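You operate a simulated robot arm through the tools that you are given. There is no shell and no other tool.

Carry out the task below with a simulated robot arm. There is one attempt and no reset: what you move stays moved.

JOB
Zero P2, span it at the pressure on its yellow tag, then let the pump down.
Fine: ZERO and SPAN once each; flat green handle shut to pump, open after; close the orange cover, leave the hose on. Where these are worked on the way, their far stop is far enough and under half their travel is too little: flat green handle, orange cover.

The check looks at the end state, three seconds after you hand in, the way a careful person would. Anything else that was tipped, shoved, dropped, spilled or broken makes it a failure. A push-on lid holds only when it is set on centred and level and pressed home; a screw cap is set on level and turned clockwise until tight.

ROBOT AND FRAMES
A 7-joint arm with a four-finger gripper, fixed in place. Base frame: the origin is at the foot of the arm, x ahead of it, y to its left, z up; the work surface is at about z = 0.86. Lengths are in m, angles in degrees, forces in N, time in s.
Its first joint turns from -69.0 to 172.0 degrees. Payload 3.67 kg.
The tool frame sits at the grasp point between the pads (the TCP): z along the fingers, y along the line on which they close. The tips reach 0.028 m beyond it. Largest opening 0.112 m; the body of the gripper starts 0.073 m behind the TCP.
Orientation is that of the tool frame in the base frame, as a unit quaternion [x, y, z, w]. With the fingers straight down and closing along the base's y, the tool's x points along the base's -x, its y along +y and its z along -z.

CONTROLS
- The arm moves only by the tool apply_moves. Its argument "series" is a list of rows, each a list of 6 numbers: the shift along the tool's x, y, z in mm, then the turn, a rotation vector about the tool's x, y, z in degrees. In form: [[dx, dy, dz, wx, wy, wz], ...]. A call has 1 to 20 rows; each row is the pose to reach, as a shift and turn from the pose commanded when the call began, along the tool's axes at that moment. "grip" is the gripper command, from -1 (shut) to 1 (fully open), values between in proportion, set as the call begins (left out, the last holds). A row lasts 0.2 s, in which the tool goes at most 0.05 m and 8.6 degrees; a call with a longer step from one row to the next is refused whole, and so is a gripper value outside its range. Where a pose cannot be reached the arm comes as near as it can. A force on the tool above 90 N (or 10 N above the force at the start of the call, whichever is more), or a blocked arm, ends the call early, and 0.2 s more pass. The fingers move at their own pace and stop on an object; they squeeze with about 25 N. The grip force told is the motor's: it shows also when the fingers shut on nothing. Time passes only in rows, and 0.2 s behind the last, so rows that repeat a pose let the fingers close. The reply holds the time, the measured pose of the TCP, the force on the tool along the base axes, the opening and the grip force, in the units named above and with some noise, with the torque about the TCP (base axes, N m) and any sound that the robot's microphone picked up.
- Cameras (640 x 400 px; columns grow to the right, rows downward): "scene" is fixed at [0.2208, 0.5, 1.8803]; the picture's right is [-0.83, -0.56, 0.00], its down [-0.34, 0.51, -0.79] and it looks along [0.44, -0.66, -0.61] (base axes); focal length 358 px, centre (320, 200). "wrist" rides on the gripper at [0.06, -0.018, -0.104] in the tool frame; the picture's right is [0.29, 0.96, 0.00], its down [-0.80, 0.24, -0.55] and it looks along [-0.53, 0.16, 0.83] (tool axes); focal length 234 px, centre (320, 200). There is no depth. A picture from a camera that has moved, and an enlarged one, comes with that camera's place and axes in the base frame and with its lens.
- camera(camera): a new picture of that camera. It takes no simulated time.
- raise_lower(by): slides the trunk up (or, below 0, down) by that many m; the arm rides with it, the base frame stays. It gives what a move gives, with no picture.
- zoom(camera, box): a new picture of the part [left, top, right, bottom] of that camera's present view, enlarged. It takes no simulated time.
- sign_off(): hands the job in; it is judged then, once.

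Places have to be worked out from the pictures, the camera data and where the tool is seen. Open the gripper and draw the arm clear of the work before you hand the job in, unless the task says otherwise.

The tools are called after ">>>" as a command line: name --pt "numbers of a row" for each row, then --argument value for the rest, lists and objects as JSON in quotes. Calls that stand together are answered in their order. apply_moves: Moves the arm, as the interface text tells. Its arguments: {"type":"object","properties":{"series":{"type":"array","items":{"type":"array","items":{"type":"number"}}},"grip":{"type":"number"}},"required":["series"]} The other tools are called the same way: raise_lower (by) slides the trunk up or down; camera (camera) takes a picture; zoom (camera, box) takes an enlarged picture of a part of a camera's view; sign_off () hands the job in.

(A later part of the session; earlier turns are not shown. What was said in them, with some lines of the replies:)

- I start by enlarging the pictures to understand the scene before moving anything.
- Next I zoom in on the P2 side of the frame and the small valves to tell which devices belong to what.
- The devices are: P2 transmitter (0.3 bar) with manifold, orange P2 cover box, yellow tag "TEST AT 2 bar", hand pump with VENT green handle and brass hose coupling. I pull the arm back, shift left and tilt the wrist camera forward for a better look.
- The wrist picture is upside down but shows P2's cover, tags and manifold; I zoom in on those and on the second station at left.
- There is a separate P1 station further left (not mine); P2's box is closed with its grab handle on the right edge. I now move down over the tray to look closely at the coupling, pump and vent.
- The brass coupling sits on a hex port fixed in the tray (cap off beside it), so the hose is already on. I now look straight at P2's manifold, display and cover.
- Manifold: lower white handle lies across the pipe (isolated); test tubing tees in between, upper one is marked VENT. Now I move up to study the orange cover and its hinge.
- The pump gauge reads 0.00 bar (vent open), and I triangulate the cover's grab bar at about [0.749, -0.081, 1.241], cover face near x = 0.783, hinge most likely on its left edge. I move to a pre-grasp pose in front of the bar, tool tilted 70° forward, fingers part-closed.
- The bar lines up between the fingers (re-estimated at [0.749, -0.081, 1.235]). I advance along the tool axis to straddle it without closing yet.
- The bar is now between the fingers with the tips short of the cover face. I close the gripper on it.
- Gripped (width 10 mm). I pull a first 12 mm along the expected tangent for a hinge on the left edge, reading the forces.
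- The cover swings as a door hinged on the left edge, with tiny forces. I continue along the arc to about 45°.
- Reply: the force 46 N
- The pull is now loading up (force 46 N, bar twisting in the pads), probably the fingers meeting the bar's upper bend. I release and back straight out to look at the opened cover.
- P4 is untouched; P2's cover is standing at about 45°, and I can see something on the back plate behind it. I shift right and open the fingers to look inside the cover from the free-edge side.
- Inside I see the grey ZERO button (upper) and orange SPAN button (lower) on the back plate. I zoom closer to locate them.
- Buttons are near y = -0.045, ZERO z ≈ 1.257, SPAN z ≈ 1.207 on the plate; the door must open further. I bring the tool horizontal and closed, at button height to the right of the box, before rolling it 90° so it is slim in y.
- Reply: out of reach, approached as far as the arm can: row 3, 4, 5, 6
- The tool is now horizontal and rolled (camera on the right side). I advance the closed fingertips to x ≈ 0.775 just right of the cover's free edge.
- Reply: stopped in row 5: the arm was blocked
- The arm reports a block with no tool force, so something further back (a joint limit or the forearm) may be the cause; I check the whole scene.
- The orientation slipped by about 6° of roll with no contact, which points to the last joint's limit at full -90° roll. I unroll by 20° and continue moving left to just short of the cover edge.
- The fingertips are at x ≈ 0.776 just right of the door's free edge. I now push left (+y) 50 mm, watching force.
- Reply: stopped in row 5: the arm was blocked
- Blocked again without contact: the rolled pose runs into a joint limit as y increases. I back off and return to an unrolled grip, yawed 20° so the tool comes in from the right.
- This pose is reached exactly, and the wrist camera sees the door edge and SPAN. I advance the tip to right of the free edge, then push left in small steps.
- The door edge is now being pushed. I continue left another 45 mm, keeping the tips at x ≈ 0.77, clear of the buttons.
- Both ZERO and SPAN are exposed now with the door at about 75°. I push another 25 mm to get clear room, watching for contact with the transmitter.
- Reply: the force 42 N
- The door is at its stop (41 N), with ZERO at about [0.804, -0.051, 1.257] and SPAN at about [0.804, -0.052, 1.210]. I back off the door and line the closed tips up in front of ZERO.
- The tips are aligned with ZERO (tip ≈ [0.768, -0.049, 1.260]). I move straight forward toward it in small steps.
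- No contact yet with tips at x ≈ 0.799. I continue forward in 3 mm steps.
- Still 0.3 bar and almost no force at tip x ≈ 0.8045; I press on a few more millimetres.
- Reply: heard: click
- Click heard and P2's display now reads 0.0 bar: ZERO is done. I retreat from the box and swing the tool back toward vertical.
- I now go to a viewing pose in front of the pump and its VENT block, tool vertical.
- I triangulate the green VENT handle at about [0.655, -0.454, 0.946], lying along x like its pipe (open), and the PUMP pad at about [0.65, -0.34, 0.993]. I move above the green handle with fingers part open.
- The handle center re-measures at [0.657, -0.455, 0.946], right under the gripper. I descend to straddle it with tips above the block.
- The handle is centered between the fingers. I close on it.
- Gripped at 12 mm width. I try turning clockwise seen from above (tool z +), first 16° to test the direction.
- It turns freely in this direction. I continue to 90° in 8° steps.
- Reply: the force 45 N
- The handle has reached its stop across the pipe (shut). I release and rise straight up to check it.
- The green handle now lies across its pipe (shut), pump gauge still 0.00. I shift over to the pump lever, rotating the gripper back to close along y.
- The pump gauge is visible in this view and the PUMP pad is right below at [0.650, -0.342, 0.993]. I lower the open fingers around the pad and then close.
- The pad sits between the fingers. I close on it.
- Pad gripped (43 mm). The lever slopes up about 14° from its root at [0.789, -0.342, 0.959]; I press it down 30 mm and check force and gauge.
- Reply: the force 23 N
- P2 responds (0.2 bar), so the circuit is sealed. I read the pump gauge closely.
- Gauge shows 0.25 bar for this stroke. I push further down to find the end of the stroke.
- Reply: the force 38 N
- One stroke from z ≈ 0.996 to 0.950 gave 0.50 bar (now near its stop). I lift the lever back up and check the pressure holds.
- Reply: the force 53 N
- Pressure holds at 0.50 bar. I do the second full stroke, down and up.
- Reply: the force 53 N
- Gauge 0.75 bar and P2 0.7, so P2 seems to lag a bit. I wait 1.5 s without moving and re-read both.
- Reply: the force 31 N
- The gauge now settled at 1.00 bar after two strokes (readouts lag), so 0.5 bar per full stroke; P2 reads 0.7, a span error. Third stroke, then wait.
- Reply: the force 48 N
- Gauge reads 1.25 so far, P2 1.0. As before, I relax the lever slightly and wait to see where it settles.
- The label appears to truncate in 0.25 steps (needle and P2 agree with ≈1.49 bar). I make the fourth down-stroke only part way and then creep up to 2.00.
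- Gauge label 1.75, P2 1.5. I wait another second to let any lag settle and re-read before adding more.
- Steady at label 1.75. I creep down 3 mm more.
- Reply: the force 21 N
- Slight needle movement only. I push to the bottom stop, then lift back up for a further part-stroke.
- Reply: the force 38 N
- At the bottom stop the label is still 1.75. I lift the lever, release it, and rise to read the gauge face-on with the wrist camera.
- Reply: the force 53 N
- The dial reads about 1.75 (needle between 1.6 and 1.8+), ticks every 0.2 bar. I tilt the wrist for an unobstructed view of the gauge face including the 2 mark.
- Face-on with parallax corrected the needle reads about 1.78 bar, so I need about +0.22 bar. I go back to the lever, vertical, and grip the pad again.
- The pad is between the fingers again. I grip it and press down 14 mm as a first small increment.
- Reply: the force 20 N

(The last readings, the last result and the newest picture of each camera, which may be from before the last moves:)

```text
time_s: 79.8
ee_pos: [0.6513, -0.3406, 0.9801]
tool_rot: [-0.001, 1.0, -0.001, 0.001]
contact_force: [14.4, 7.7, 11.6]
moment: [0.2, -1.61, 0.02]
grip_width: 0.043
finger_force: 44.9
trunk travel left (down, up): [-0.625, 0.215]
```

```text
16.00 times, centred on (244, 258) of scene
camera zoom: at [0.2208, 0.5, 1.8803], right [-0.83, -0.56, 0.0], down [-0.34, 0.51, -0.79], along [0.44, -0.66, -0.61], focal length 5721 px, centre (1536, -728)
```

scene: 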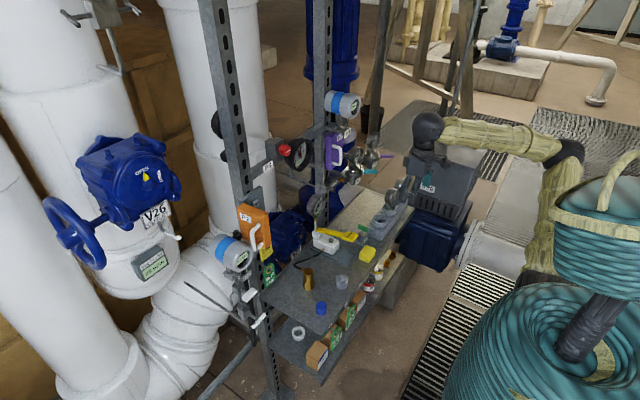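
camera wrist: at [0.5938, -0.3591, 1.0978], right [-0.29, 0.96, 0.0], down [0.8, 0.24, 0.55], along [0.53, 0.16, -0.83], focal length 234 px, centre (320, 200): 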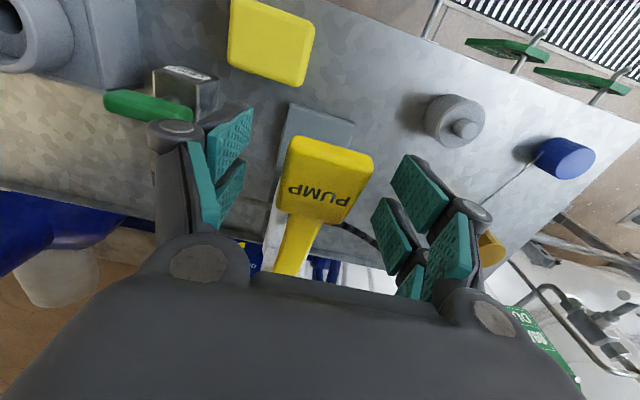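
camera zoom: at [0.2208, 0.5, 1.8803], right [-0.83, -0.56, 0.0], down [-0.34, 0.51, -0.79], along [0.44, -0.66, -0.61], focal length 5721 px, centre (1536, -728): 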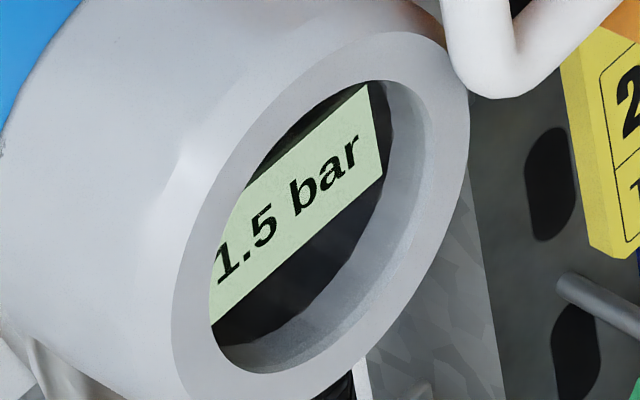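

Label turned to 2.00, but the needle suggests ≈1.9 (label rounds). I press 10 mm more, then will check face-on.

>>> apply_moves --pt "0.5 0 4 0 0 0" --pt "1 0 8 0 0 0" --pt "1 0 10 0 0 0" --pt "1 0 10 0 0 0" --pt "1 0 10 0 0 0"

>>> zoom --camera "scene" --box '[316, 193, 332, 210]'

>>> zoom --camera "scene" --box '[236, 250, 252, 266]'

```text
time_s: 81.0
ee_pos: [0.6488, -0.3393, 0.9698]
tool_rot: [-0.001, 1.0, -0.001, 0.0]
contact_force: [12.9, 11.8, 13.3]
moment: [0.19, -1.43, 0.05]
grip_width: 0.0427
finger_force: 45.0
trunk travel left (down, up): [-0.625, 0.215]
```

```text
16.00 times, centred on (324, 202) of scene
camera zoom: at [0.2208, 0.5, 1.8803], right [-0.83, -0.56, 0.0], down [-0.34, 0.51, -0.79], along [0.44, -0.66, -0.61], focal length 5721 px, centre (256, 176)
```

zoom: 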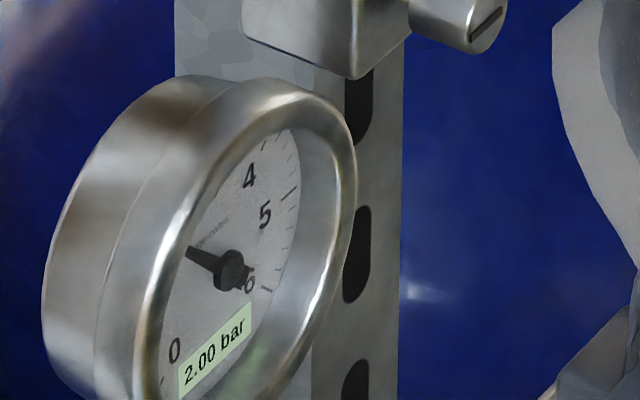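

```text
16.00 times, centred on (244, 258) of scene
camera zoom: at [0.2208, 0.5, 1.8803], right [-0.83, -0.56, 0.0], down [-0.34, 0.51, -0.79], along [0.44, -0.66, -0.61], focal length 5721 px, centre (1536, -728)
```

zoom: 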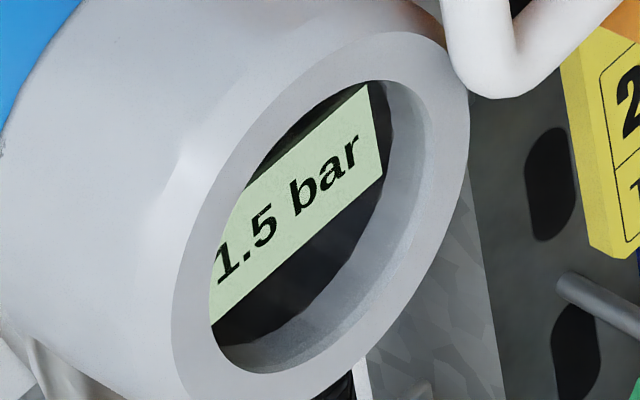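

Needle now near 2.0 by my estimate. I release the lever and rise to check face-on.

>>> apply_moves --pt "0 0 0 0 0 0" --pt "0 0 0 0 0 0" --pt "0 0 -40 0 0 0" --pt "0 0 -85 0 0 0" --pt "0 0 -130 0 0 0" --pt "-2 0 -160 0 -8 0" --pt "-4 -1 -178 0 -16 0" --pt "-6 -2 -182 0 -24 0" --pt "-8 -3 -186 0 -32 0" --pt "-10 -3 -188 0 -40 0" --pt "-10 -3 -188 0 -40 0" --grip 0.6

>>> camera --camera "wrist"

>>> zoom --camera "wrist" --box '[290, 125, 345, 180]'

>>> zoom --camera "scene" --box '[236, 250, 252, 266]'

```text
time_s: 83.4
ee_pos: [0.6581, -0.343, 1.1594]
tool_rot: [-0.001, 0.939, -0.001, 0.343]
contact_force: [-0.7, 0.6, 0.4]
moment: [0.02, -0.05, 0.01]
grip_width: 0.0898
finger_force: 0.0
trunk travel left (down, up): [-0.625, 0.215]
```

```text
taken
camera wrist: at [0.5467, -0.3621, 1.1992], right [-0.22, 0.96, -0.19], down [0.25, 0.24, 0.94], along [0.94, 0.16, -0.3], focal length 234 px, centre (320, 200)
```

wrist: 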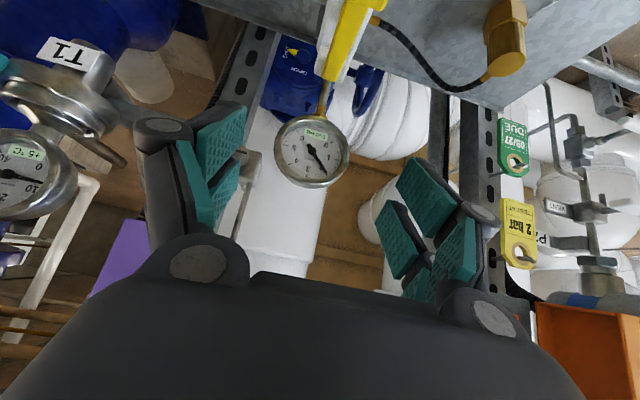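

```text
7.27 times, centred on (318, 152) of wrist
camera zoom: at [0.5467, -0.3621, 1.1992], right [-0.22, 0.96, -0.19], down [0.25, 0.24, 0.94], along [0.94, 0.16, -0.3], focal length 1703 px, centre (338, 546)
```

zoom: 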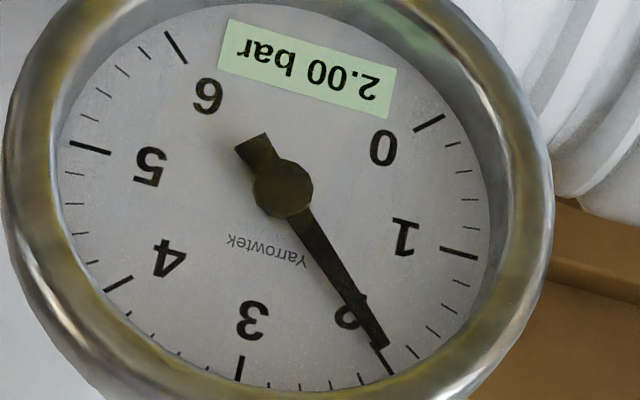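

```text
16.00 times, centred on (244, 258) of scene
camera zoom: at [0.2208, 0.5, 1.8803], right [-0.83, -0.56, 0.0], down [-0.34, 0.51, -0.79], along [0.44, -0.66, -0.61], focal length 5721 px, centre (1536, -728)
```

zoom: 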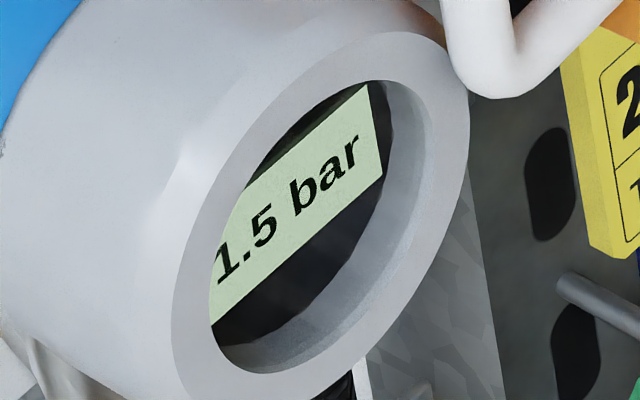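

Needle is within about 0.03 of the 2 mark, label 2.00: applied pressure is 2 bar. P2 shows 1.5, so it needs SPAN. I close the gripper and travel back toward P2's box.

>>> apply_moves --pt "-6 10 -32 0 0 0" --pt "-12 40 -64 0 0 0" --pt "-18 75 -95 0 0 0" --pt "-24 110 -126 0 0 0" --pt "-30 143 -157 0 0 0" --pt "-30 173 -157 0 0 0" --pt "-30 173 -157 0 0 0" --grip -1

```text
time_s: 85.0
ee_pos: [0.5803, -0.1728, 1.2972]
tool_rot: [-0.001, 0.94, 0.0, 0.342]
contact_force: [-0.3, -0.2, 0.8]
moment: [0.03, -0.02, 0.03]
grip_width: 0.0
finger_force: 25.4
trunk travel left (down, up): [-0.625, 0.215]
```

Next I rotate to the same yawed, nearly horizontal pose used for ZERO, approaching in front of the box at SPAN height.

>>> apply_moves --pt "-6 12 18.5 -2.95 -6.6 -1.7" --pt "-12 24 37 -5.9 -13.2 -3.4" --pt "-18 36.5 55.6 -8.85 -19.8 -5.1" --pt "-24 49 74 -11.8 -26.4 -6.8" --pt "-30 61 92.7 -14.75 -33 -8.5" --pt "-36 73 111.2 -17.7 -39.6 -10.2" --pt "-36 73 111.2 -17.7 -39.6 -10.2"

>>> camera --camera "wrist"

>>> zoom --camera "scene" --box '[210, 165, 322, 245]'

```text
time_s: 86.6
ee_pos: [0.6784, -0.097, 1.2355]
tool_rot: [-0.134, 0.754, 0.111, 0.634]
contact_force: [-0.3, 0.4, 0.5]
moment: [-0.03, 0.0, -0.03]
grip_width: 0.0
finger_force: 25.5
trunk travel left (down, up): [-0.625, 0.215]
```

```text
taken
camera wrist: at [0.579, -0.1527, 1.1941], right [-0.38, 0.88, -0.29], down [-0.47, 0.09, 0.88], along [0.8, 0.46, 0.38], focal length 234 px, centre (320, 200)
```

wrist: 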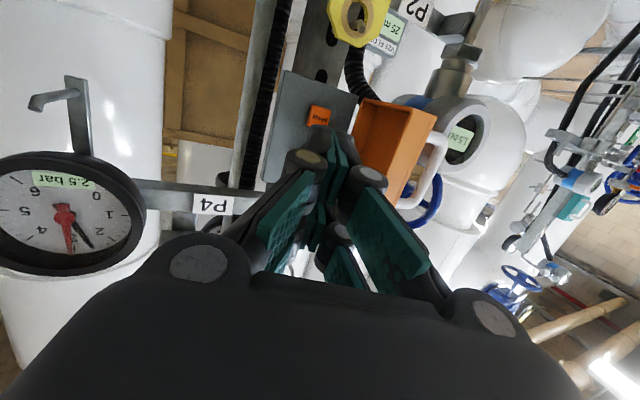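

```text
5.00 times, centred on (266, 205) of scene
camera zoom: at [0.2208, 0.5, 1.8803], right [-0.83, -0.56, 0.0], down [-0.34, 0.51, -0.79], along [0.44, -0.66, -0.61], focal length 1788 px, centre (590, 175)
```

zoom: 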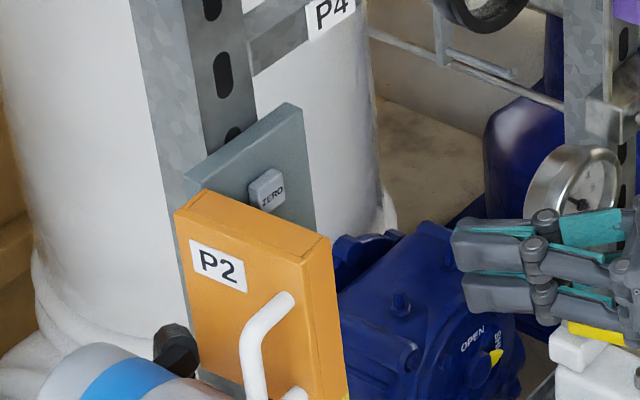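

SPAN re-measures at [0.806, -0.051, 1.209]. I line the tips up 40 mm in front of it.

>>> apply_moves --pt "4 4 24 0 0 0" --pt "8 8.5 48 0 0 0" --pt "12 12.8 72 0 0 0" --pt "12 12.8 72 0 0 0"

>>> camera --camera "wrist"

>>> zoom --camera "scene" --box '[210, 165, 322, 285]'

```text
time_s: 87.6
ee_pos: [0.7403, -0.0616, 1.2107]
tool_rot: [-0.135, 0.754, 0.112, 0.632]
contact_force: [1.5, -0.4, 0.6]
moment: [0.03, 0.02, 0.02]
grip_width: 0.0001
finger_force: 24.3
trunk travel left (down, up): [-0.625, 0.215]
```

```text
taken
camera wrist: at [0.6398, -0.1188, 1.1697], right [-0.38, 0.88, -0.29], down [-0.47, 0.09, 0.88], along [0.8, 0.46, 0.38], focal length 234 px, centre (320, 200)
```

wrist: 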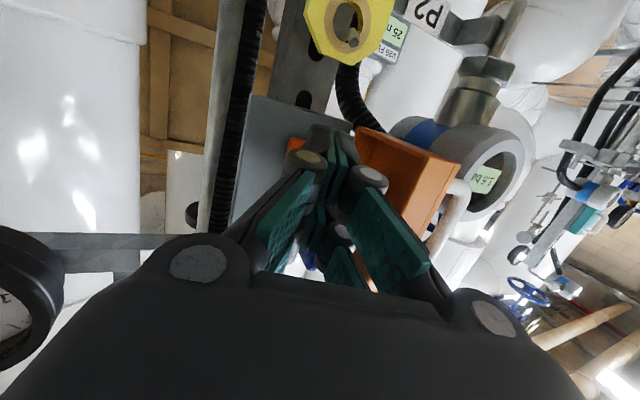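

```text
3.33 times, centred on (266, 225) of scene
camera zoom: at [0.2208, 0.5, 1.8803], right [-0.83, -0.56, 0.0], down [-0.34, 0.51, -0.79], along [0.44, -0.66, -0.61], focal length 1192 px, centre (500, 117)
```

zoom: 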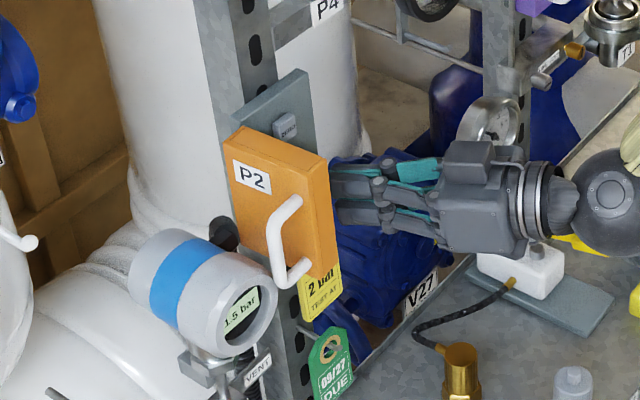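

Tips aligned with SPAN and P2 still at 1.5. I advance 34 mm, just short of the press point.

>>> apply_moves --pt "-2 -4 11 0 0 0" --pt "-4 -8 22 0 0 0" --pt "-5.6 -11.6 31.5 0 0 0" --pt "-5.6 -11.6 31.5 0 0 0"

>>> apply_moves --pt "-0.4 -0.9 2.3 0 0 0" --pt "-0.8 -1.7 4.6 0 0 0" --pt "-0.8 -1.7 4.6 0 0 0"

>>> zoom --camera "scene" --box '[210, 165, 322, 285]'

```text
time_s: 88.6
ee_pos: [0.7739, -0.0626, 1.2111]
tool_rot: [-0.135, 0.754, 0.112, 0.633]
contact_force: [0.4, 0.7, 0.5]
moment: [0.0, 0.02, 0.03]
grip_width: 0.0
finger_force: 25.0
trunk travel left (down, up): [-0.625, 0.215]
```

```text
time_s: 89.4
ee_pos: [0.7782, -0.0615, 1.2113]
tool_rot: [-0.135, 0.754, 0.111, 0.633]
contact_force: [-0.8, -0.2, 0.0]
moment: [0.01, -0.03, 0.02]
grip_width: 0.0
finger_force: 24.6
trunk travel left (down, up): [-0.625, 0.215]
```

```text
3.33 times, centred on (266, 225) of scene
camera zoom: at [0.2208, 0.5, 1.8803], right [-0.83, -0.56, 0.0], down [-0.34, 0.51, -0.79], along [0.44, -0.66, -0.61], focal length 1192 px, centre (500, 117)
```

zoom: 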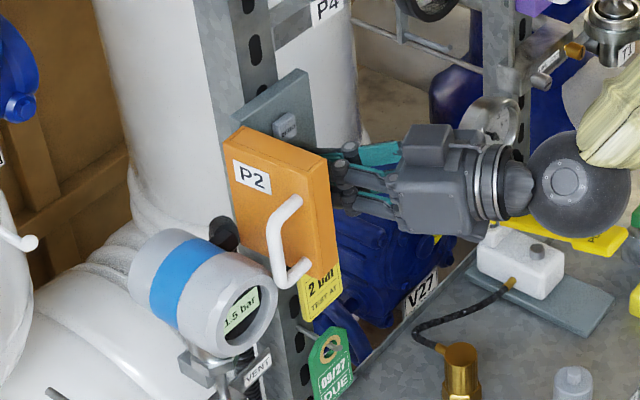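

Tips are at x ≈ 0.804 with no click yet. I press the last few millimetres.

>>> apply_moves --pt "-0.5 -1 2.8 0 0 0" --pt "-1 -2 5.5 0 0 0" --pt "-1 -2 5.5 0 0 0"

>>> zoom --camera "scene" --box '[210, 165, 322, 285]'

```text
time_s: 90.2
ee_pos: [0.7837, -0.0619, 1.2096]
tool_rot: [-0.135, 0.754, 0.111, 0.633]
contact_force: [-6.7, -0.4, 0.9]
moment: [-0.02, -0.08, 0.01]
grip_width: 0.0002
finger_force: 24.7
trunk travel left (down, up): [-0.625, 0.215]
heard: click
```

```text
3.33 times, centred on (266, 225) of scene
camera zoom: at [0.2208, 0.5, 1.8803], right [-0.83, -0.56, 0.0], down [-0.34, 0.51, -0.79], along [0.44, -0.66, -0.61], focal length 1192 px, centre (500, 117)
```

zoom: 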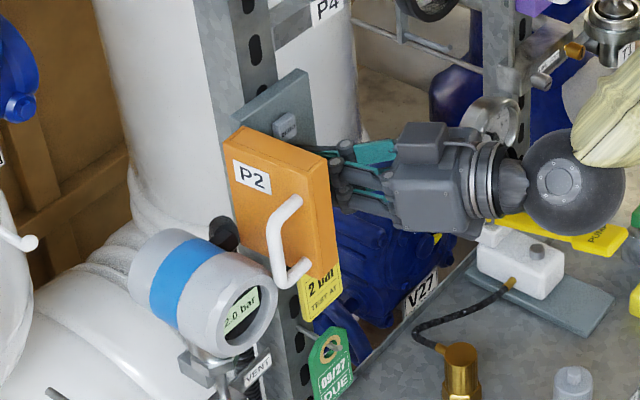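

SPAN clicked and P2 reads 2.0 bar. I retreat and carry the closed fingers up and around to the left (front-face) side of the open cover in order to close it.

>>> apply_moves --pt "0 0 -35 0 0 0" --pt "0 0 -70 0 0 0" --pt "-34 13 -103 3.3 0 0.6" --pt "-67 25 -136 6.6 0 1.2" --pt "-78 63 -121 9.9 0 1.8" --pt "-90 101 -107 13.1 0 2.3" --pt "-102 139 -92 16.4 0 2.9" --pt "-113 177 -78 19.7 0 3.5" --pt "-113 177 -78 19.7 0 3.5"

>>> camera --camera "wrist"

>>> zoom --camera "scene" --box '[200, 150, 330, 270]'

```text
time_s: 92.2
ee_pos: [0.6706, 0.0824, 1.336]
tool_rot: [-0.001, 0.766, 0.001, 0.643]
contact_force: [0.6, -0.4, 0.5]
moment: [0.03, 0.02, 0.06]
grip_width: 0.0
finger_force: 25.1
trunk travel left (down, up): [-0.625, 0.215]
```

```text
taken
camera wrist: at [0.5581, 0.0643, 1.2949], right [-0.05, 0.96, -0.28], down [-0.41, 0.24, 0.88], along [0.91, 0.16, 0.38], focal length 234 px, centre (320, 200)
```

wrist: 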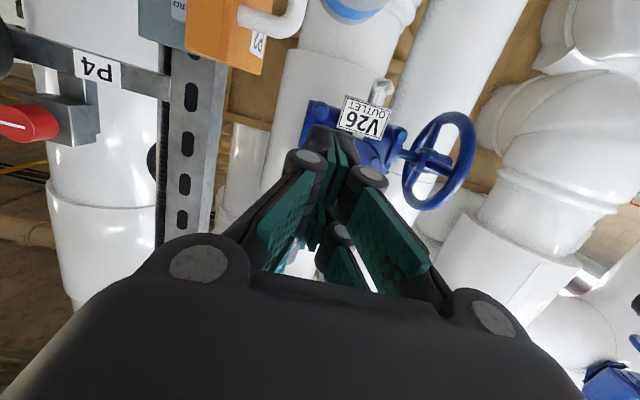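

```text
3.33 times, centred on (265, 210) of scene
camera zoom: at [0.2208, 0.5, 1.8803], right [-0.83, -0.56, 0.0], down [-0.34, 0.51, -0.79], along [0.44, -0.66, -0.61], focal length 1192 px, centre (503, 167)
```

zoom: 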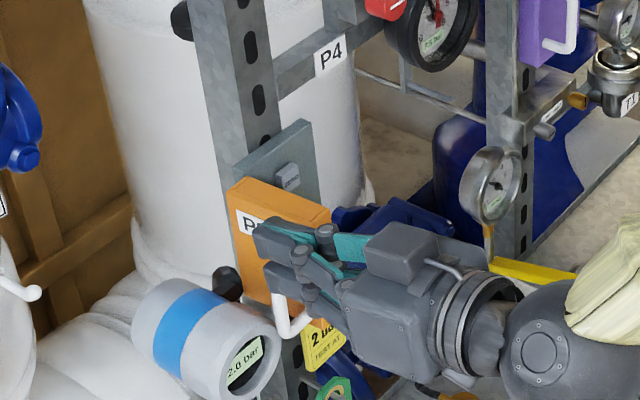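

P2 holds 2.0 bar. I lower the closed fingers to the left of the opened cover's handle (above the transmitter), ready to push it shut toward -y.

>>> apply_moves --pt "27 1 28 0 0 0" --pt "52 2 56 0 0 0" --pt "52 2 56 0 0 0"

>>> zoom --camera "scene" --box '[200, 150, 330, 270]'

>>> camera --camera "wrist"

```text
time_s: 93.0
ee_pos: [0.7165, 0.0871, 1.2758]
tool_rot: [-0.001, 0.765, -0.001, 0.644]
contact_force: [-0.3, -1.5, -0.2]
moment: [0.0, 0.0, 0.02]
grip_width: 0.0001
finger_force: 25.4
trunk travel left (down, up): [-0.625, 0.215]
```

```text
3.33 times, centred on (265, 210) of scene
camera zoom: at [0.2208, 0.5, 1.8803], right [-0.83, -0.56, 0.0], down [-0.34, 0.51, -0.79], along [0.44, -0.66, -0.61], focal length 1192 px, centre (503, 167)
```

zoom: 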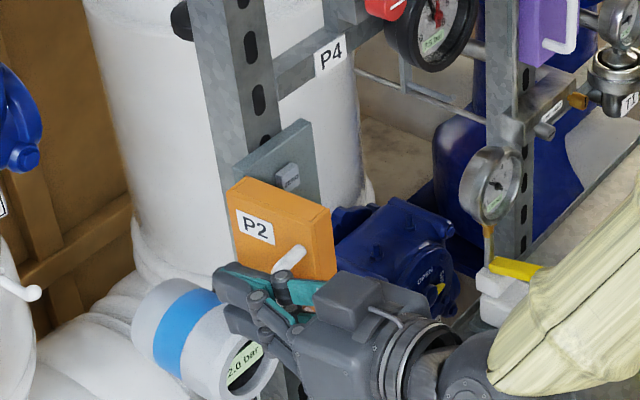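

```text
taken
camera wrist: at [0.603, 0.0688, 1.2337], right [-0.05, 0.96, -0.29], down [-0.41, 0.24, 0.88], along [0.91, 0.16, 0.38], focal length 234 px, centre (320, 200)
```

wrist: 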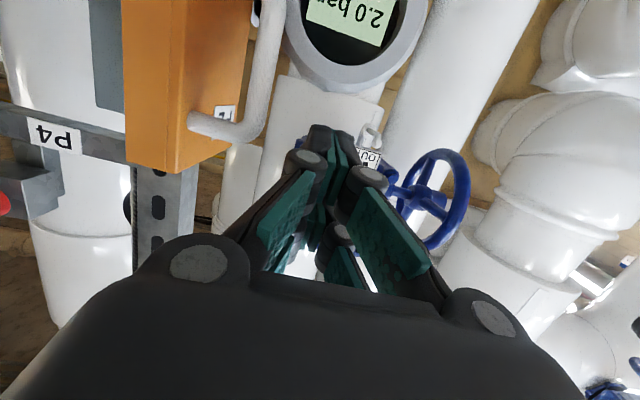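

P2 reads 2.0. The handle's upper end is at z ≈ 1.257 and the transmitter top at about 1.226, so I lower the tips 12 mm and start pushing right (-y).

>>> apply_moves --pt "11.8 0 2 0 0 0" --pt "11.8 -10 2 0 0 0" --pt "11.8 -20 2 0 0 0" --pt "11.8 -30 2 0 0 0" --pt "11.8 -40 2 0 0 0" --pt "11.8 -50 2 0 0 0" --pt "11.8 -60 2 0 0 0"

>>> zoom --camera "scene" --box '[200, 150, 330, 270]'

>>> camera --camera "wrist"

```text
time_s: 94.6
ee_pos: [0.7178, 0.0251, 1.2617]
tool_rot: [0.0, 0.766, -0.001, 0.643]
contact_force: [0.2, -0.5, -0.6]
moment: [0.01, -0.03, 0.03]
grip_width: 0.0
finger_force: 25.3
trunk travel left (down, up): [-0.625, 0.215]
```

```text
3.33 times, centred on (265, 210) of scene
camera zoom: at [0.2208, 0.5, 1.8803], right [-0.83, -0.56, 0.0], down [-0.34, 0.51, -0.79], along [0.44, -0.66, -0.61], focal length 1192 px, centre (503, 167)
```

zoom: 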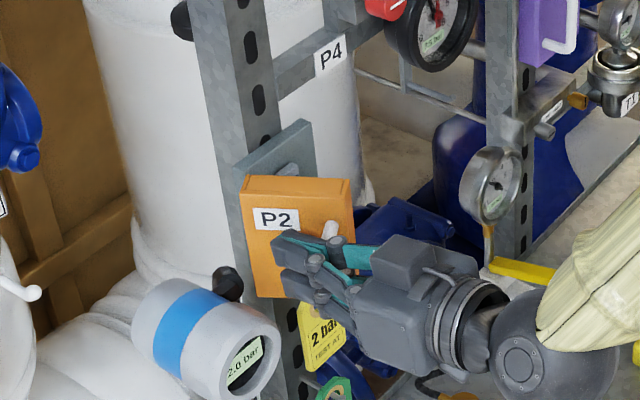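

```text
taken
camera wrist: at [0.6055, 0.0079, 1.2205], right [-0.05, 0.96, -0.29], down [-0.41, 0.24, 0.88], along [0.91, 0.16, 0.38], focal length 234 px, centre (320, 200)
```

wrist: 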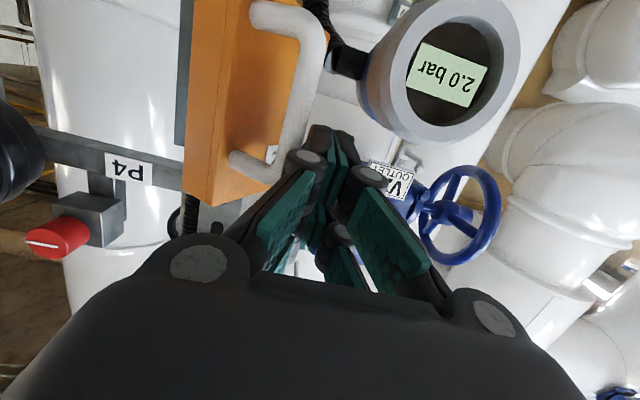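

The cover swings shut with negligible force (about 50° left). I continue pushing, easing forward toward the end.

>>> apply_moves --pt "0 -10 0 0 0 0" --pt "0 -20 0 0 0 0" --pt "0 -30 1 0 0 0" --pt "-0.5 -40 3 0 0 0" --pt "-1 -50 5 0 0 0" --pt "-1.5 -60 8 0 0 0" --pt "-2 -70 11 0 0 0" --pt "-2.5 -80 14 0 0 0" --pt "-2.8 -88 16 0 0 0" --pt "-2.8 -88 16 0 0 0"

>>> zoom --camera "scene" --box '[200, 150, 330, 270]'

>>> camera --camera "wrist"

```text
time_s: 96.8
ee_pos: [0.732, -0.0602, 1.2622]
tool_rot: [0.0, 0.766, -0.002, 0.642]
contact_force: [0.4, 0.3, -0.3]
moment: [-0.01, 0.0, -0.02]
grip_width: 0.0001
finger_force: 24.8
trunk travel left (down, up): [-0.625, 0.215]
```

```text
3.33 times, centred on (265, 210) of scene
camera zoom: at [0.2208, 0.5, 1.8803], right [-0.83, -0.56, 0.0], down [-0.34, 0.51, -0.79], along [0.44, -0.66, -0.61], focal length 1192 px, centre (503, 167)
```

zoom: 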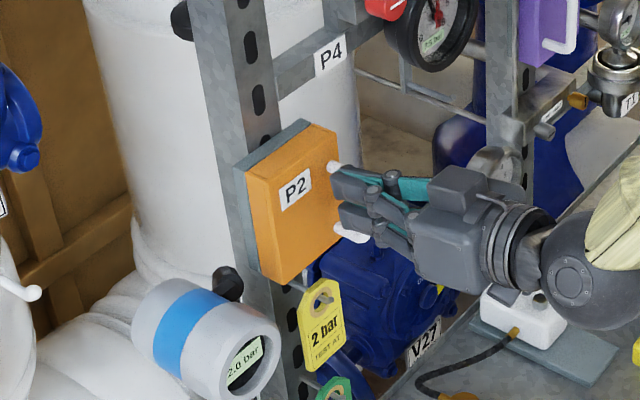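

```text
taken
camera wrist: at [0.6207, -0.0788, 1.2209], right [-0.05, 0.96, -0.29], down [-0.41, 0.24, 0.88], along [0.91, 0.16, 0.38], focal length 234 px, centre (320, 200)
```

wrist: 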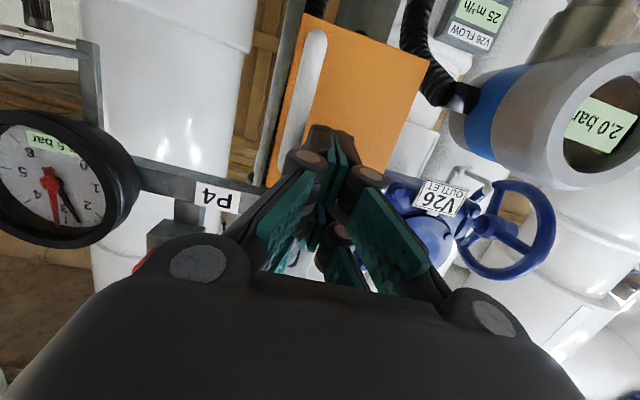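

Almost shut. I press forward on the cover face beside the handle to seat it fully.

>>> apply_moves --pt "-1.4 3 8 0 0 0" --pt "-2.8 4 16 0 0 0" --pt "-3.5 4 20 0 0 0" --pt "-4 4 23 0 0 0" --pt "-4.5 4 26 0 0 0"

>>> zoom --camera "scene" --box '[210, 165, 322, 245]'

```text
time_s: 98.0
ee_pos: [0.7582, -0.0566, 1.2624]
tool_rot: [0.0, 0.766, -0.002, 0.643]
contact_force: [-10.0, 0.2, -2.4]
moment: [0.0, -0.13, -0.02]
grip_width: 0.0059
finger_force: 35.5
trunk travel left (down, up): [-0.625, 0.215]
```

```text
5.00 times, centred on (266, 205) of scene
camera zoom: at [0.2208, 0.5, 1.8803], right [-0.83, -0.56, 0.0], down [-0.34, 0.51, -0.79], along [0.44, -0.66, -0.61], focal length 1788 px, centre (590, 175)
```

zoom: 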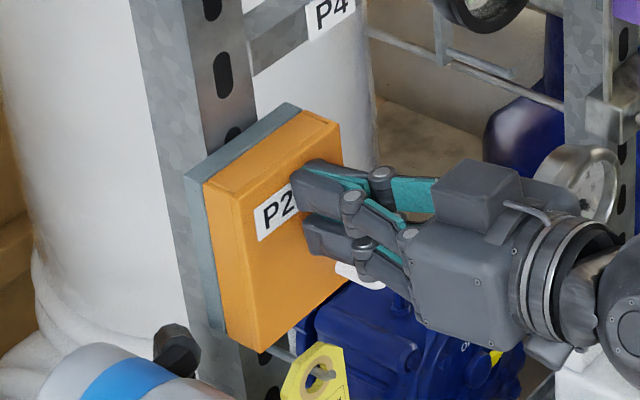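

Contact at 10 N and the cover looks shut. I press 4 mm more, then draw straight back and check.

>>> apply_moves --pt "-0.4 0 2 0 0 0" --pt "-0.7 0 4 0 0 0" --pt "-0.7 0 4 0 0 0" --pt "0 1 -15 0 0 0" --pt "0 1 -50 0 0 0" --pt "0 1 -85 0 0 0" --pt "0 1 -95 0 0 0"

>>> zoom --camera "scene" --box '[230, 175, 310, 240]'

>>> camera --camera "wrist"

```text
time_s: 99.6
ee_pos: [0.6652, -0.0537, 1.2781]
tool_rot: [-0.003, 0.766, -0.001, 0.643]
contact_force: [-0.4, 0.1, -0.1]
moment: [0.0, 0.0, -0.03]
grip_width: 0.0001
finger_force: 35.4
trunk travel left (down, up): [-0.625, 0.215]
```

```text
6.15 times, centred on (270, 208) of scene
camera zoom: at [0.2208, 0.5, 1.8803], right [-0.83, -0.56, 0.0], down [-0.34, 0.51, -0.79], along [0.44, -0.66, -0.61], focal length 2200 px, centre (628, 154)
```

zoom: 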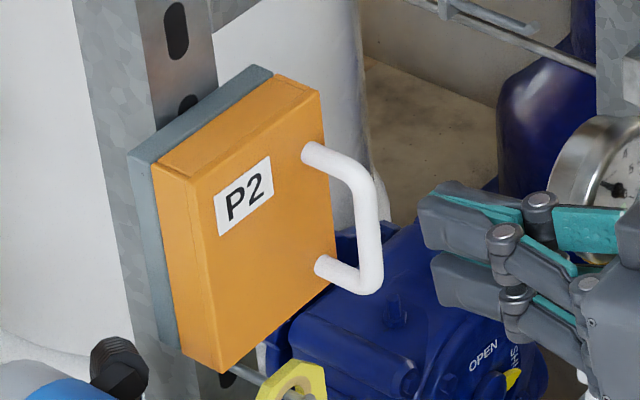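

```text
taken
camera wrist: at [0.553, -0.0723, 1.2375], right [-0.05, 0.96, -0.29], down [-0.41, 0.24, 0.88], along [0.91, 0.16, 0.38], focal length 234 px, centre (320, 200)
```

wrist: 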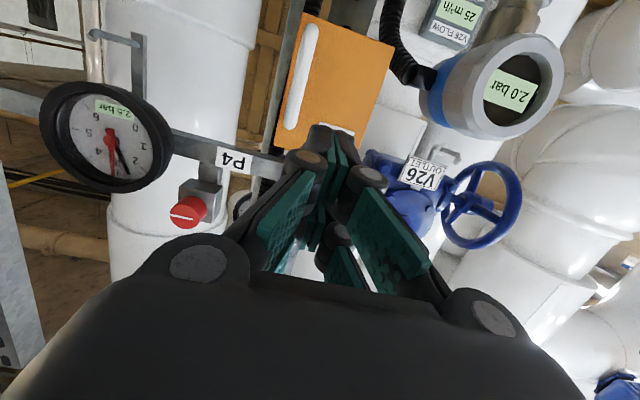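

The cover is back exactly in its original closed position. Next I open the green vent: first I swing the tool back to vertical and clear of the frame.

>>> apply_moves --pt "-5.7 -10 -20 0 8 0" --pt "-11.5 -25 -40 0 16 0" --pt "-17 -45 -58 0 24 0" --pt "-23 -67 -74 0 32 0" --pt "-29 -90 -90 0 40 0" --pt "-34 -112 -105 0 48 0" --pt "-40 -134 -118 0 56 0" --pt "-46 -156 -130 0 64 0" --pt "-52 -177 -140 0 72 0" --pt "-57 -196 -147 0 80 0" --pt "-57 -196 -147 0 80 0"

>>> apply_moves --pt "-16 -26 0 0 0 8" --pt "-32 -51 0 0 0 16" --pt "-48 -77 0 0 0 24" --pt "-64 -103 20 0 0 32" --pt "-80 -128 45 0 0 40" --pt "-95 -154 70 0 0 48" --pt "-111 -180 100 0 0 56" --pt "-127 -205 130 0 0 64" --pt "-127 -205 160 0 0 72" --pt "-127 -205 190 0 0 80" --pt "-127 -205 215 0 0 88" --pt "-127 -205 235 0 0 90" --pt "-127 -205 235 0 0 90" --grip -0.1

>>> camera --camera "wrist"

>>> zoom --camera "scene" --box '[300, 130, 420, 260]'

```text
time_s: 102.0
ee_pos: [0.5289, -0.2515, 1.3614]
tool_rot: [-0.001, 1.0, -0.002, 0.0]
contact_force: [-0.3, 0.1, -0.2]
moment: [0.03, 0.02, 0.0]
grip_width: 0.0
finger_force: 35.9
trunk travel left (down, up): [-0.625, 0.215]
```

```text
time_s: 104.8
ee_pos: [0.657, -0.4577, 1.1248]
tool_rot: [0.707, 0.707, -0.001, 0.001]
contact_force: [-0.8, 0.3, 0.1]
moment: [0.01, -0.02, 0.01]
grip_width: 0.0504
finger_force: 0.1
trunk travel left (down, up): [-0.625, 0.215]
```

```text
taken
camera wrist: at [0.6408, -0.3978, 1.2294], right [0.96, 0.29, 0.0], down [0.24, -0.8, 0.56], along [0.16, -0.53, -0.83], focal length 234 px, centre (320, 200)
```

wrist: 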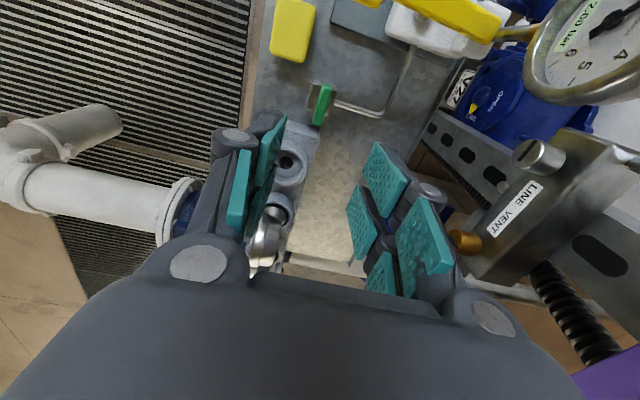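

```text
3.08 times, centred on (360, 195) of scene
camera zoom: at [0.2208, 0.5, 1.8803], right [-0.83, -0.56, 0.0], down [-0.34, 0.51, -0.79], along [0.44, -0.66, -0.61], focal length 1100 px, centre (197, 215)
```

zoom: 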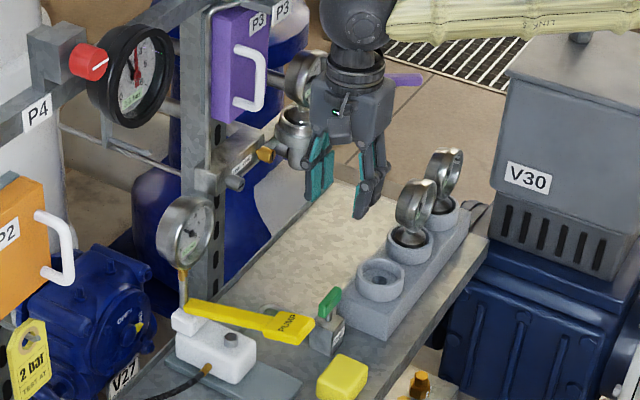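

The green handle is right below at [0.658, -0.454, 0.946], still shut. I descend and grip it.

>>> apply_moves --pt "1 0 40 0 0 0" --pt "2 0 80 0 0 0" --pt "3 0.5 120 0 0 0" --pt "3 0.5 150 0 0 0" --pt "3 0.5 165 0 0 0" --pt "3 0.5 165 0 0 0"

>>> apply_moves --pt "0 0 0 0 0 0" --pt "0 0 0 0 0 0" --pt "0 0 0 0 0 0" --grip -1

>>> camera --camera "wrist"

```text
time_s: 106.2
ee_pos: [0.6592, -0.4549, 0.9595]
tool_rot: [0.706, 0.708, -0.001, 0.001]
contact_force: [-0.5, -0.5, 0.0]
moment: [-0.01, 0.01, -0.02]
grip_width: 0.0506
finger_force: 0.0
trunk travel left (down, up): [-0.625, 0.215]
```

```text
time_s: 107.0
ee_pos: [0.6582, -0.4551, 0.9613]
tool_rot: [0.707, 0.708, 0.0, 0.001]
contact_force: [9.0, 1.6, 0.3]
moment: [0.05, -0.31, 0.02]
grip_width: 0.0119
finger_force: 45.2
trunk travel left (down, up): [-0.625, 0.215]
```

```text
taken
camera wrist: at [0.6422, -0.3947, 1.0648], right [0.96, 0.29, 0.0], down [0.24, -0.8, 0.56], along [0.16, -0.53, -0.83], focal length 234 px, centre (320, 200)
```

wrist: 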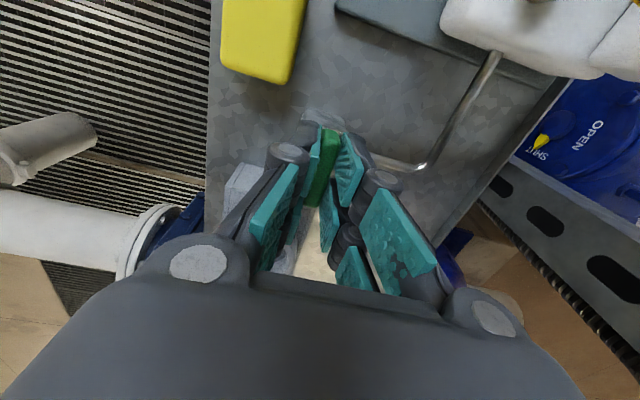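

Gripped (12 mm). I turn it back counter-clockwise 90° (tool z negative) to open.

>>> apply_moves --pt "0 0 0 0 0 -7" --pt "0 0 0 0 0 -14" --pt "0 0 0 0 0 -21" --pt "0 0 0 0 0 -28" --pt "0 0 0 0 0 -35" --pt "0 0 0 0 0 -42" --pt "0 0 0 0 0 -49" --pt "0 0 0 0 0 -56" --pt "0 0 0 0 0 -63" --pt "0 0 0 0 0 -70" --pt "0 0 0 0 0 -77" --pt "0 0 0 0 0 -84" --pt "0 0 0 0 0 -90" --pt "0 0 0 0 0 -91.5" --pt "0 0 0 0 0 -91.5"

>>> camera --camera "wrist"

>>> zoom --camera "scene" --box '[300, 175, 400, 255]'

>>> zoom --camera "scene" --box '[220, 235, 268, 285]'

```text
time_s: 110.2
ee_pos: [0.6593, -0.4551, 0.962]
tool_rot: [-0.014, 1.0, -0.002, 0.0]
contact_force: [0.2, -4.9, 2.8]
moment: [-0.1, -0.32, -1.42]
grip_width: 0.0124
finger_force: 45.0
trunk travel left (down, up): [-0.625, 0.215]
```

```text
taken
camera wrist: at [0.6004, -0.4749, 1.0649], right [-0.31, 0.95, 0.0], down [0.79, 0.26, 0.55], along [0.53, 0.17, -0.83], focal length 234 px, centre (320, 200)
```

wrist: 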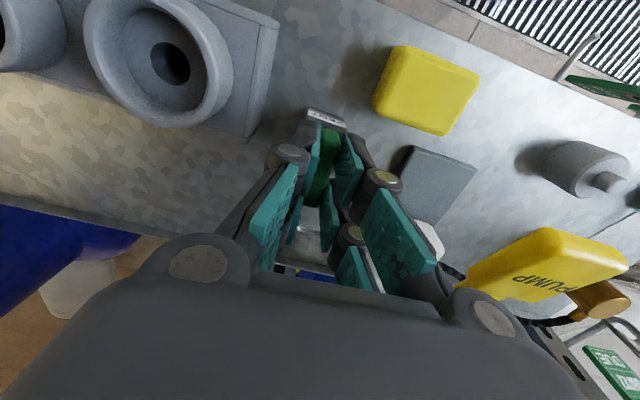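

```text
5.00 times, centred on (350, 215) of scene
camera zoom: at [0.2208, 0.5, 1.8803], right [-0.83, -0.56, 0.0], down [-0.34, 0.51, -0.79], along [0.44, -0.66, -0.61], focal length 1788 px, centre (170, 125)
```

zoom: 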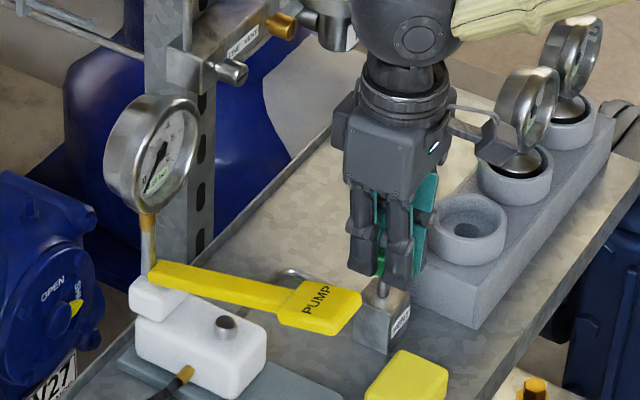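

```text
8.00 times, centred on (244, 260) of scene
camera zoom: at [0.2208, 0.5, 1.8803], right [-0.83, -0.56, 0.0], down [-0.34, 0.51, -0.79], along [0.44, -0.66, -0.61], focal length 2860 px, centre (928, -280)
```

zoom: 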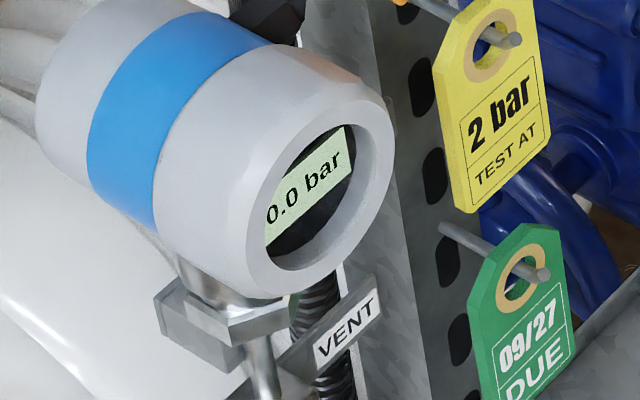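

P2 is down to 0.0 bar and the handle is at its open stop. I relax the twist, release and rise to check.

>>> apply_moves --pt "0 0 0 0 0 1.5" --pt "0 0 0 0 0 1.5" --pt "0 0 -30 0 0 1.5" --pt "0 0 -75 0 0 1.5" --pt "0 0 -120 0 0 1.5" --pt "0 0 -165 0 0 1.5" --pt "0 0 -200 0 0 1.5" --pt "0 0 -200 0 0 1.5" --grip -0.1

>>> camera --camera "wrist"

>>> zoom --camera "scene" --box '[300, 175, 400, 255]'

```text
time_s: 112.0
ee_pos: [0.6594, -0.4558, 1.1599]
tool_rot: [0.0, 1.0, -0.001, 0.0]
contact_force: [0.1, 0.1, 0.1]
moment: [0.05, 0.0, -0.04]
grip_width: 0.0506
finger_force: 0.1
trunk travel left (down, up): [-0.625, 0.215]
```

```text
taken
camera wrist: at [0.5999, -0.4737, 1.2643], right [-0.29, 0.96, 0.0], down [0.8, 0.24, 0.55], along [0.53, 0.16, -0.83], focal length 234 px, centre (320, 200)
```

wrist: 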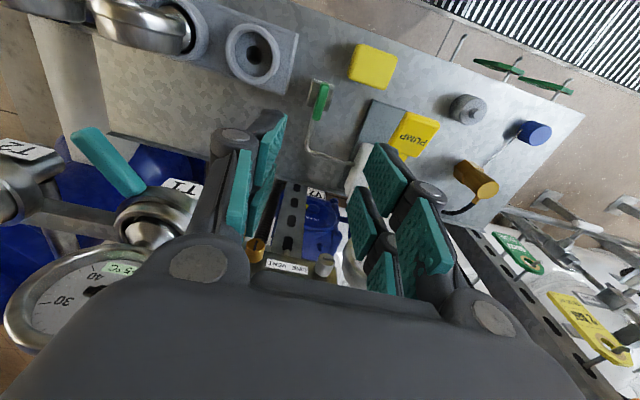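

```text
5.00 times, centred on (350, 215) of scene
camera zoom: at [0.2208, 0.5, 1.8803], right [-0.83, -0.56, 0.0], down [-0.34, 0.51, -0.79], along [0.44, -0.66, -0.61], focal length 1788 px, centre (170, 125)
```

zoom: 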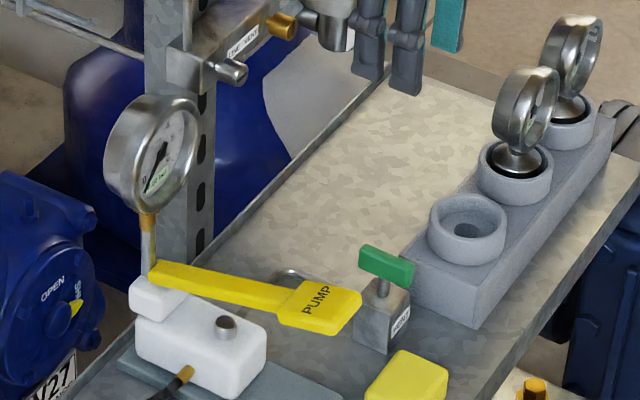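

The green handle lies along its pipe again (open). I withdraw the arm up and back, opening the gripper, and verify everything.

>>> apply_moves --pt "35 5 -10 0 0 0" --pt "70 20 -40 0 0 0" --pt "100 40 -75 0 0 0" --pt "130 65 -110 0 0 0" --pt "155 90 -145 0 0 0" --pt "180 115 -180 0 0 0" --pt "190 150 -210 0 0 0" --pt "190 170 -240 0 0 0" --pt "190 170 -240 0 0 0" --grip 1

>>> camera --camera "scene"

>>> zoom --camera "scene" --box '[316, 193, 332, 210]'

>>> zoom --camera "scene" --box '[200, 170, 360, 270]'

>>> camera --camera "wrist"

>>> zoom --camera "scene" --box '[220, 240, 420, 380]'

```text
refused: row 3 steps farther than a row can; nothing moved
```

```text
taken
```

scene: 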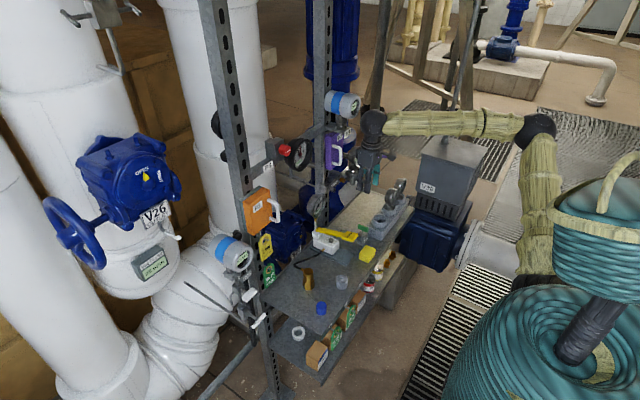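

```text
16.00 times, centred on (324, 202) of scene
camera zoom: at [0.2208, 0.5, 1.8803], right [-0.83, -0.56, 0.0], down [-0.34, 0.51, -0.79], along [0.44, -0.66, -0.61], focal length 5721 px, centre (256, 176)
```

zoom: 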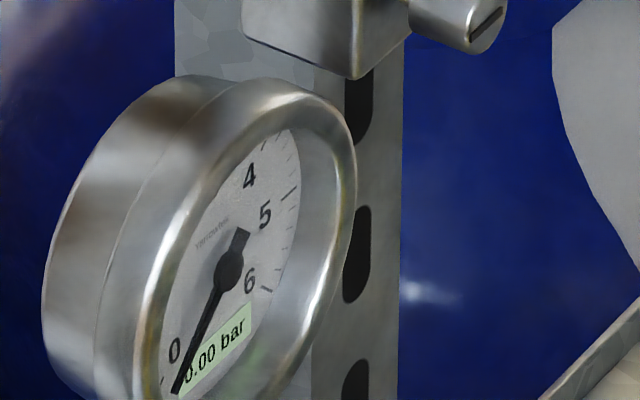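

```text
4.00 times, centred on (280, 220) of scene
camera zoom: at [0.2208, 0.5, 1.8803], right [-0.83, -0.56, 0.0], down [-0.34, 0.51, -0.79], along [0.44, -0.66, -0.61], focal length 1430 px, centre (480, 120)
```

zoom: 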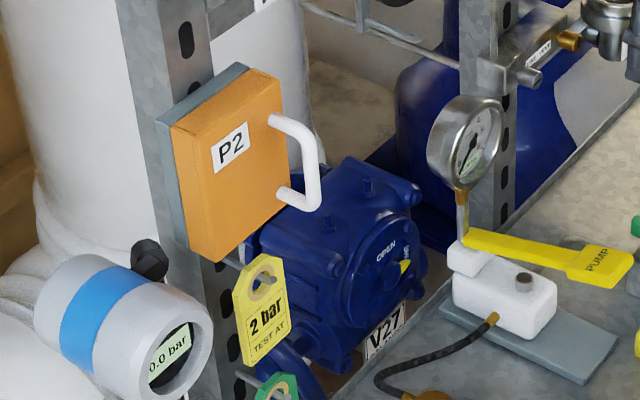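

```text
taken
camera wrist: at [0.5999, -0.4737, 1.2643], right [-0.29, 0.96, 0.0], down [0.8, 0.24, 0.55], along [0.53, 0.16, -0.83], focal length 234 px, centre (320, 200)
```

wrist: 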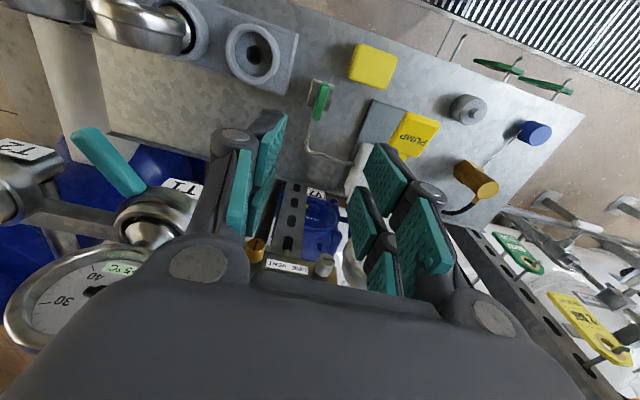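

```text
2.86 times, centred on (320, 310) of scene
camera zoom: at [0.2208, 0.5, 1.8803], right [-0.83, -0.56, 0.0], down [-0.34, 0.51, -0.79], along [0.44, -0.66, -0.61], focal length 1022 px, centre (320, -114)
```

zoom: 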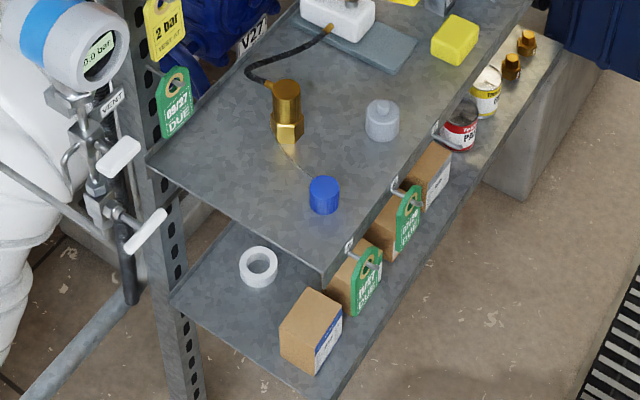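

Pump gauge 0.00, P2 0.0, cover shut, hose on; the withdrawal was refused for step size. I repeat it with smaller steps.

>>> apply_moves --pt "30 3 -10 0 0 0" --pt "60 12 -35 0 0 0" --pt "90 25 -60 0 0 0" --pt "115 45 -90 0 0 0" --pt "140 65 -120 0 0 0" --pt "165 85 -150 0 0 0" --pt "185 110 -180 0 0 0" --pt "190 140 -210 0 0 0" --pt "190 165 -235 0 0 0" --pt "190 165 -235 0 0 0" --grip 1

>>> camera --camera "scene"

>>> camera --camera "wrist"

>>> zoom --camera "scene" --box '[300, 130, 420, 260]'

```text
time_s: 114.2
ee_pos: [0.4668, -0.29, 1.3954]
tool_rot: [0.0, 1.0, -0.001, 0.0]
contact_force: [0.0, 0.0, -0.2]
moment: [0.08, 0.0, -0.01]
grip_width: 0.112
finger_force: 0.1
trunk travel left (down, up): [-0.625, 0.215]
```

```text
taken
```

scene: 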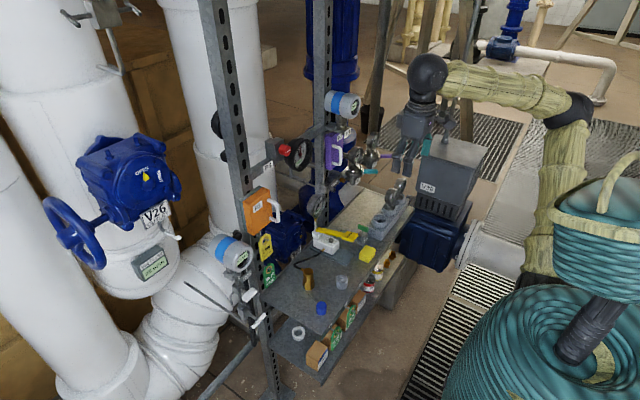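

```text
taken
camera wrist: at [0.4085, -0.3087, 1.4998], right [-0.29, 0.96, 0.0], down [0.8, 0.24, 0.55], along [0.53, 0.16, -0.83], focal length 234 px, centre (320, 200)
```

wrist: 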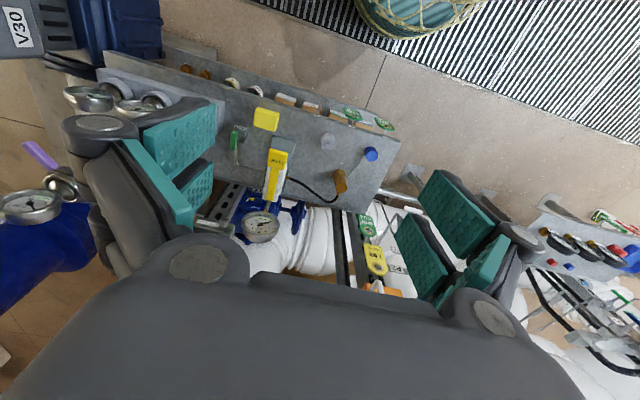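

```text
3.08 times, centred on (360, 195) of scene
camera zoom: at [0.2208, 0.5, 1.8803], right [-0.83, -0.56, 0.0], down [-0.34, 0.51, -0.79], along [0.44, -0.66, -0.61], focal length 1100 px, centre (197, 215)
```

zoom: 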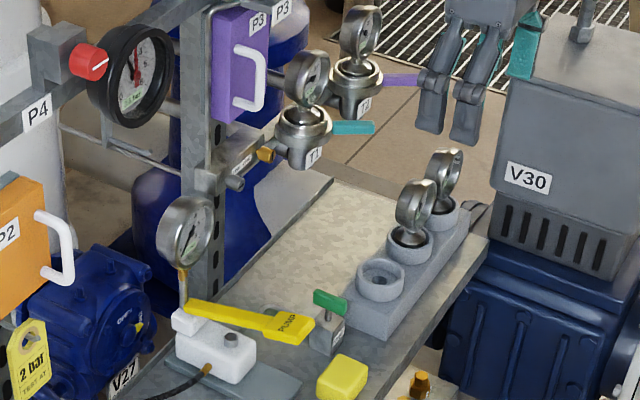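

Everything checks out: ZERO and SPAN pressed once each at 0 and 2 bar, green vent open with the pump and P2 at 0.0 bar, cover shut, hose on, nothing else disturbed, and the arm is clear with the gripper open. I hand in the job.

>>> sign_off

```text
The job is handed in.
```

P2 is zeroed and spanned, and the pump has been let down. The job is handed in. I don't have the check's result.

- **Zero:** I pressed ZERO once with the pump vented. P2 went from 0.3 to 0.0 bar.
- **Span:** I shut the flat green handle and pumped to the 2 bar on the yellow tag. The pump gauge label read 2.00. Its needle sat at or slightly above the 2 mark, by at most about 0.05 bar. I pressed SPAN once and P2 went from 1.5 to 2.0 bar.
- **Let down:** I turned the green handle back to its open stop. The pump gauge now reads 0.00 and P2 reads 0.0 bar.
- **Left as found:** The orange cover is shut in its original position and the hose is still on. I saw nothing else moved. The arm is drawn back with the gripper open.
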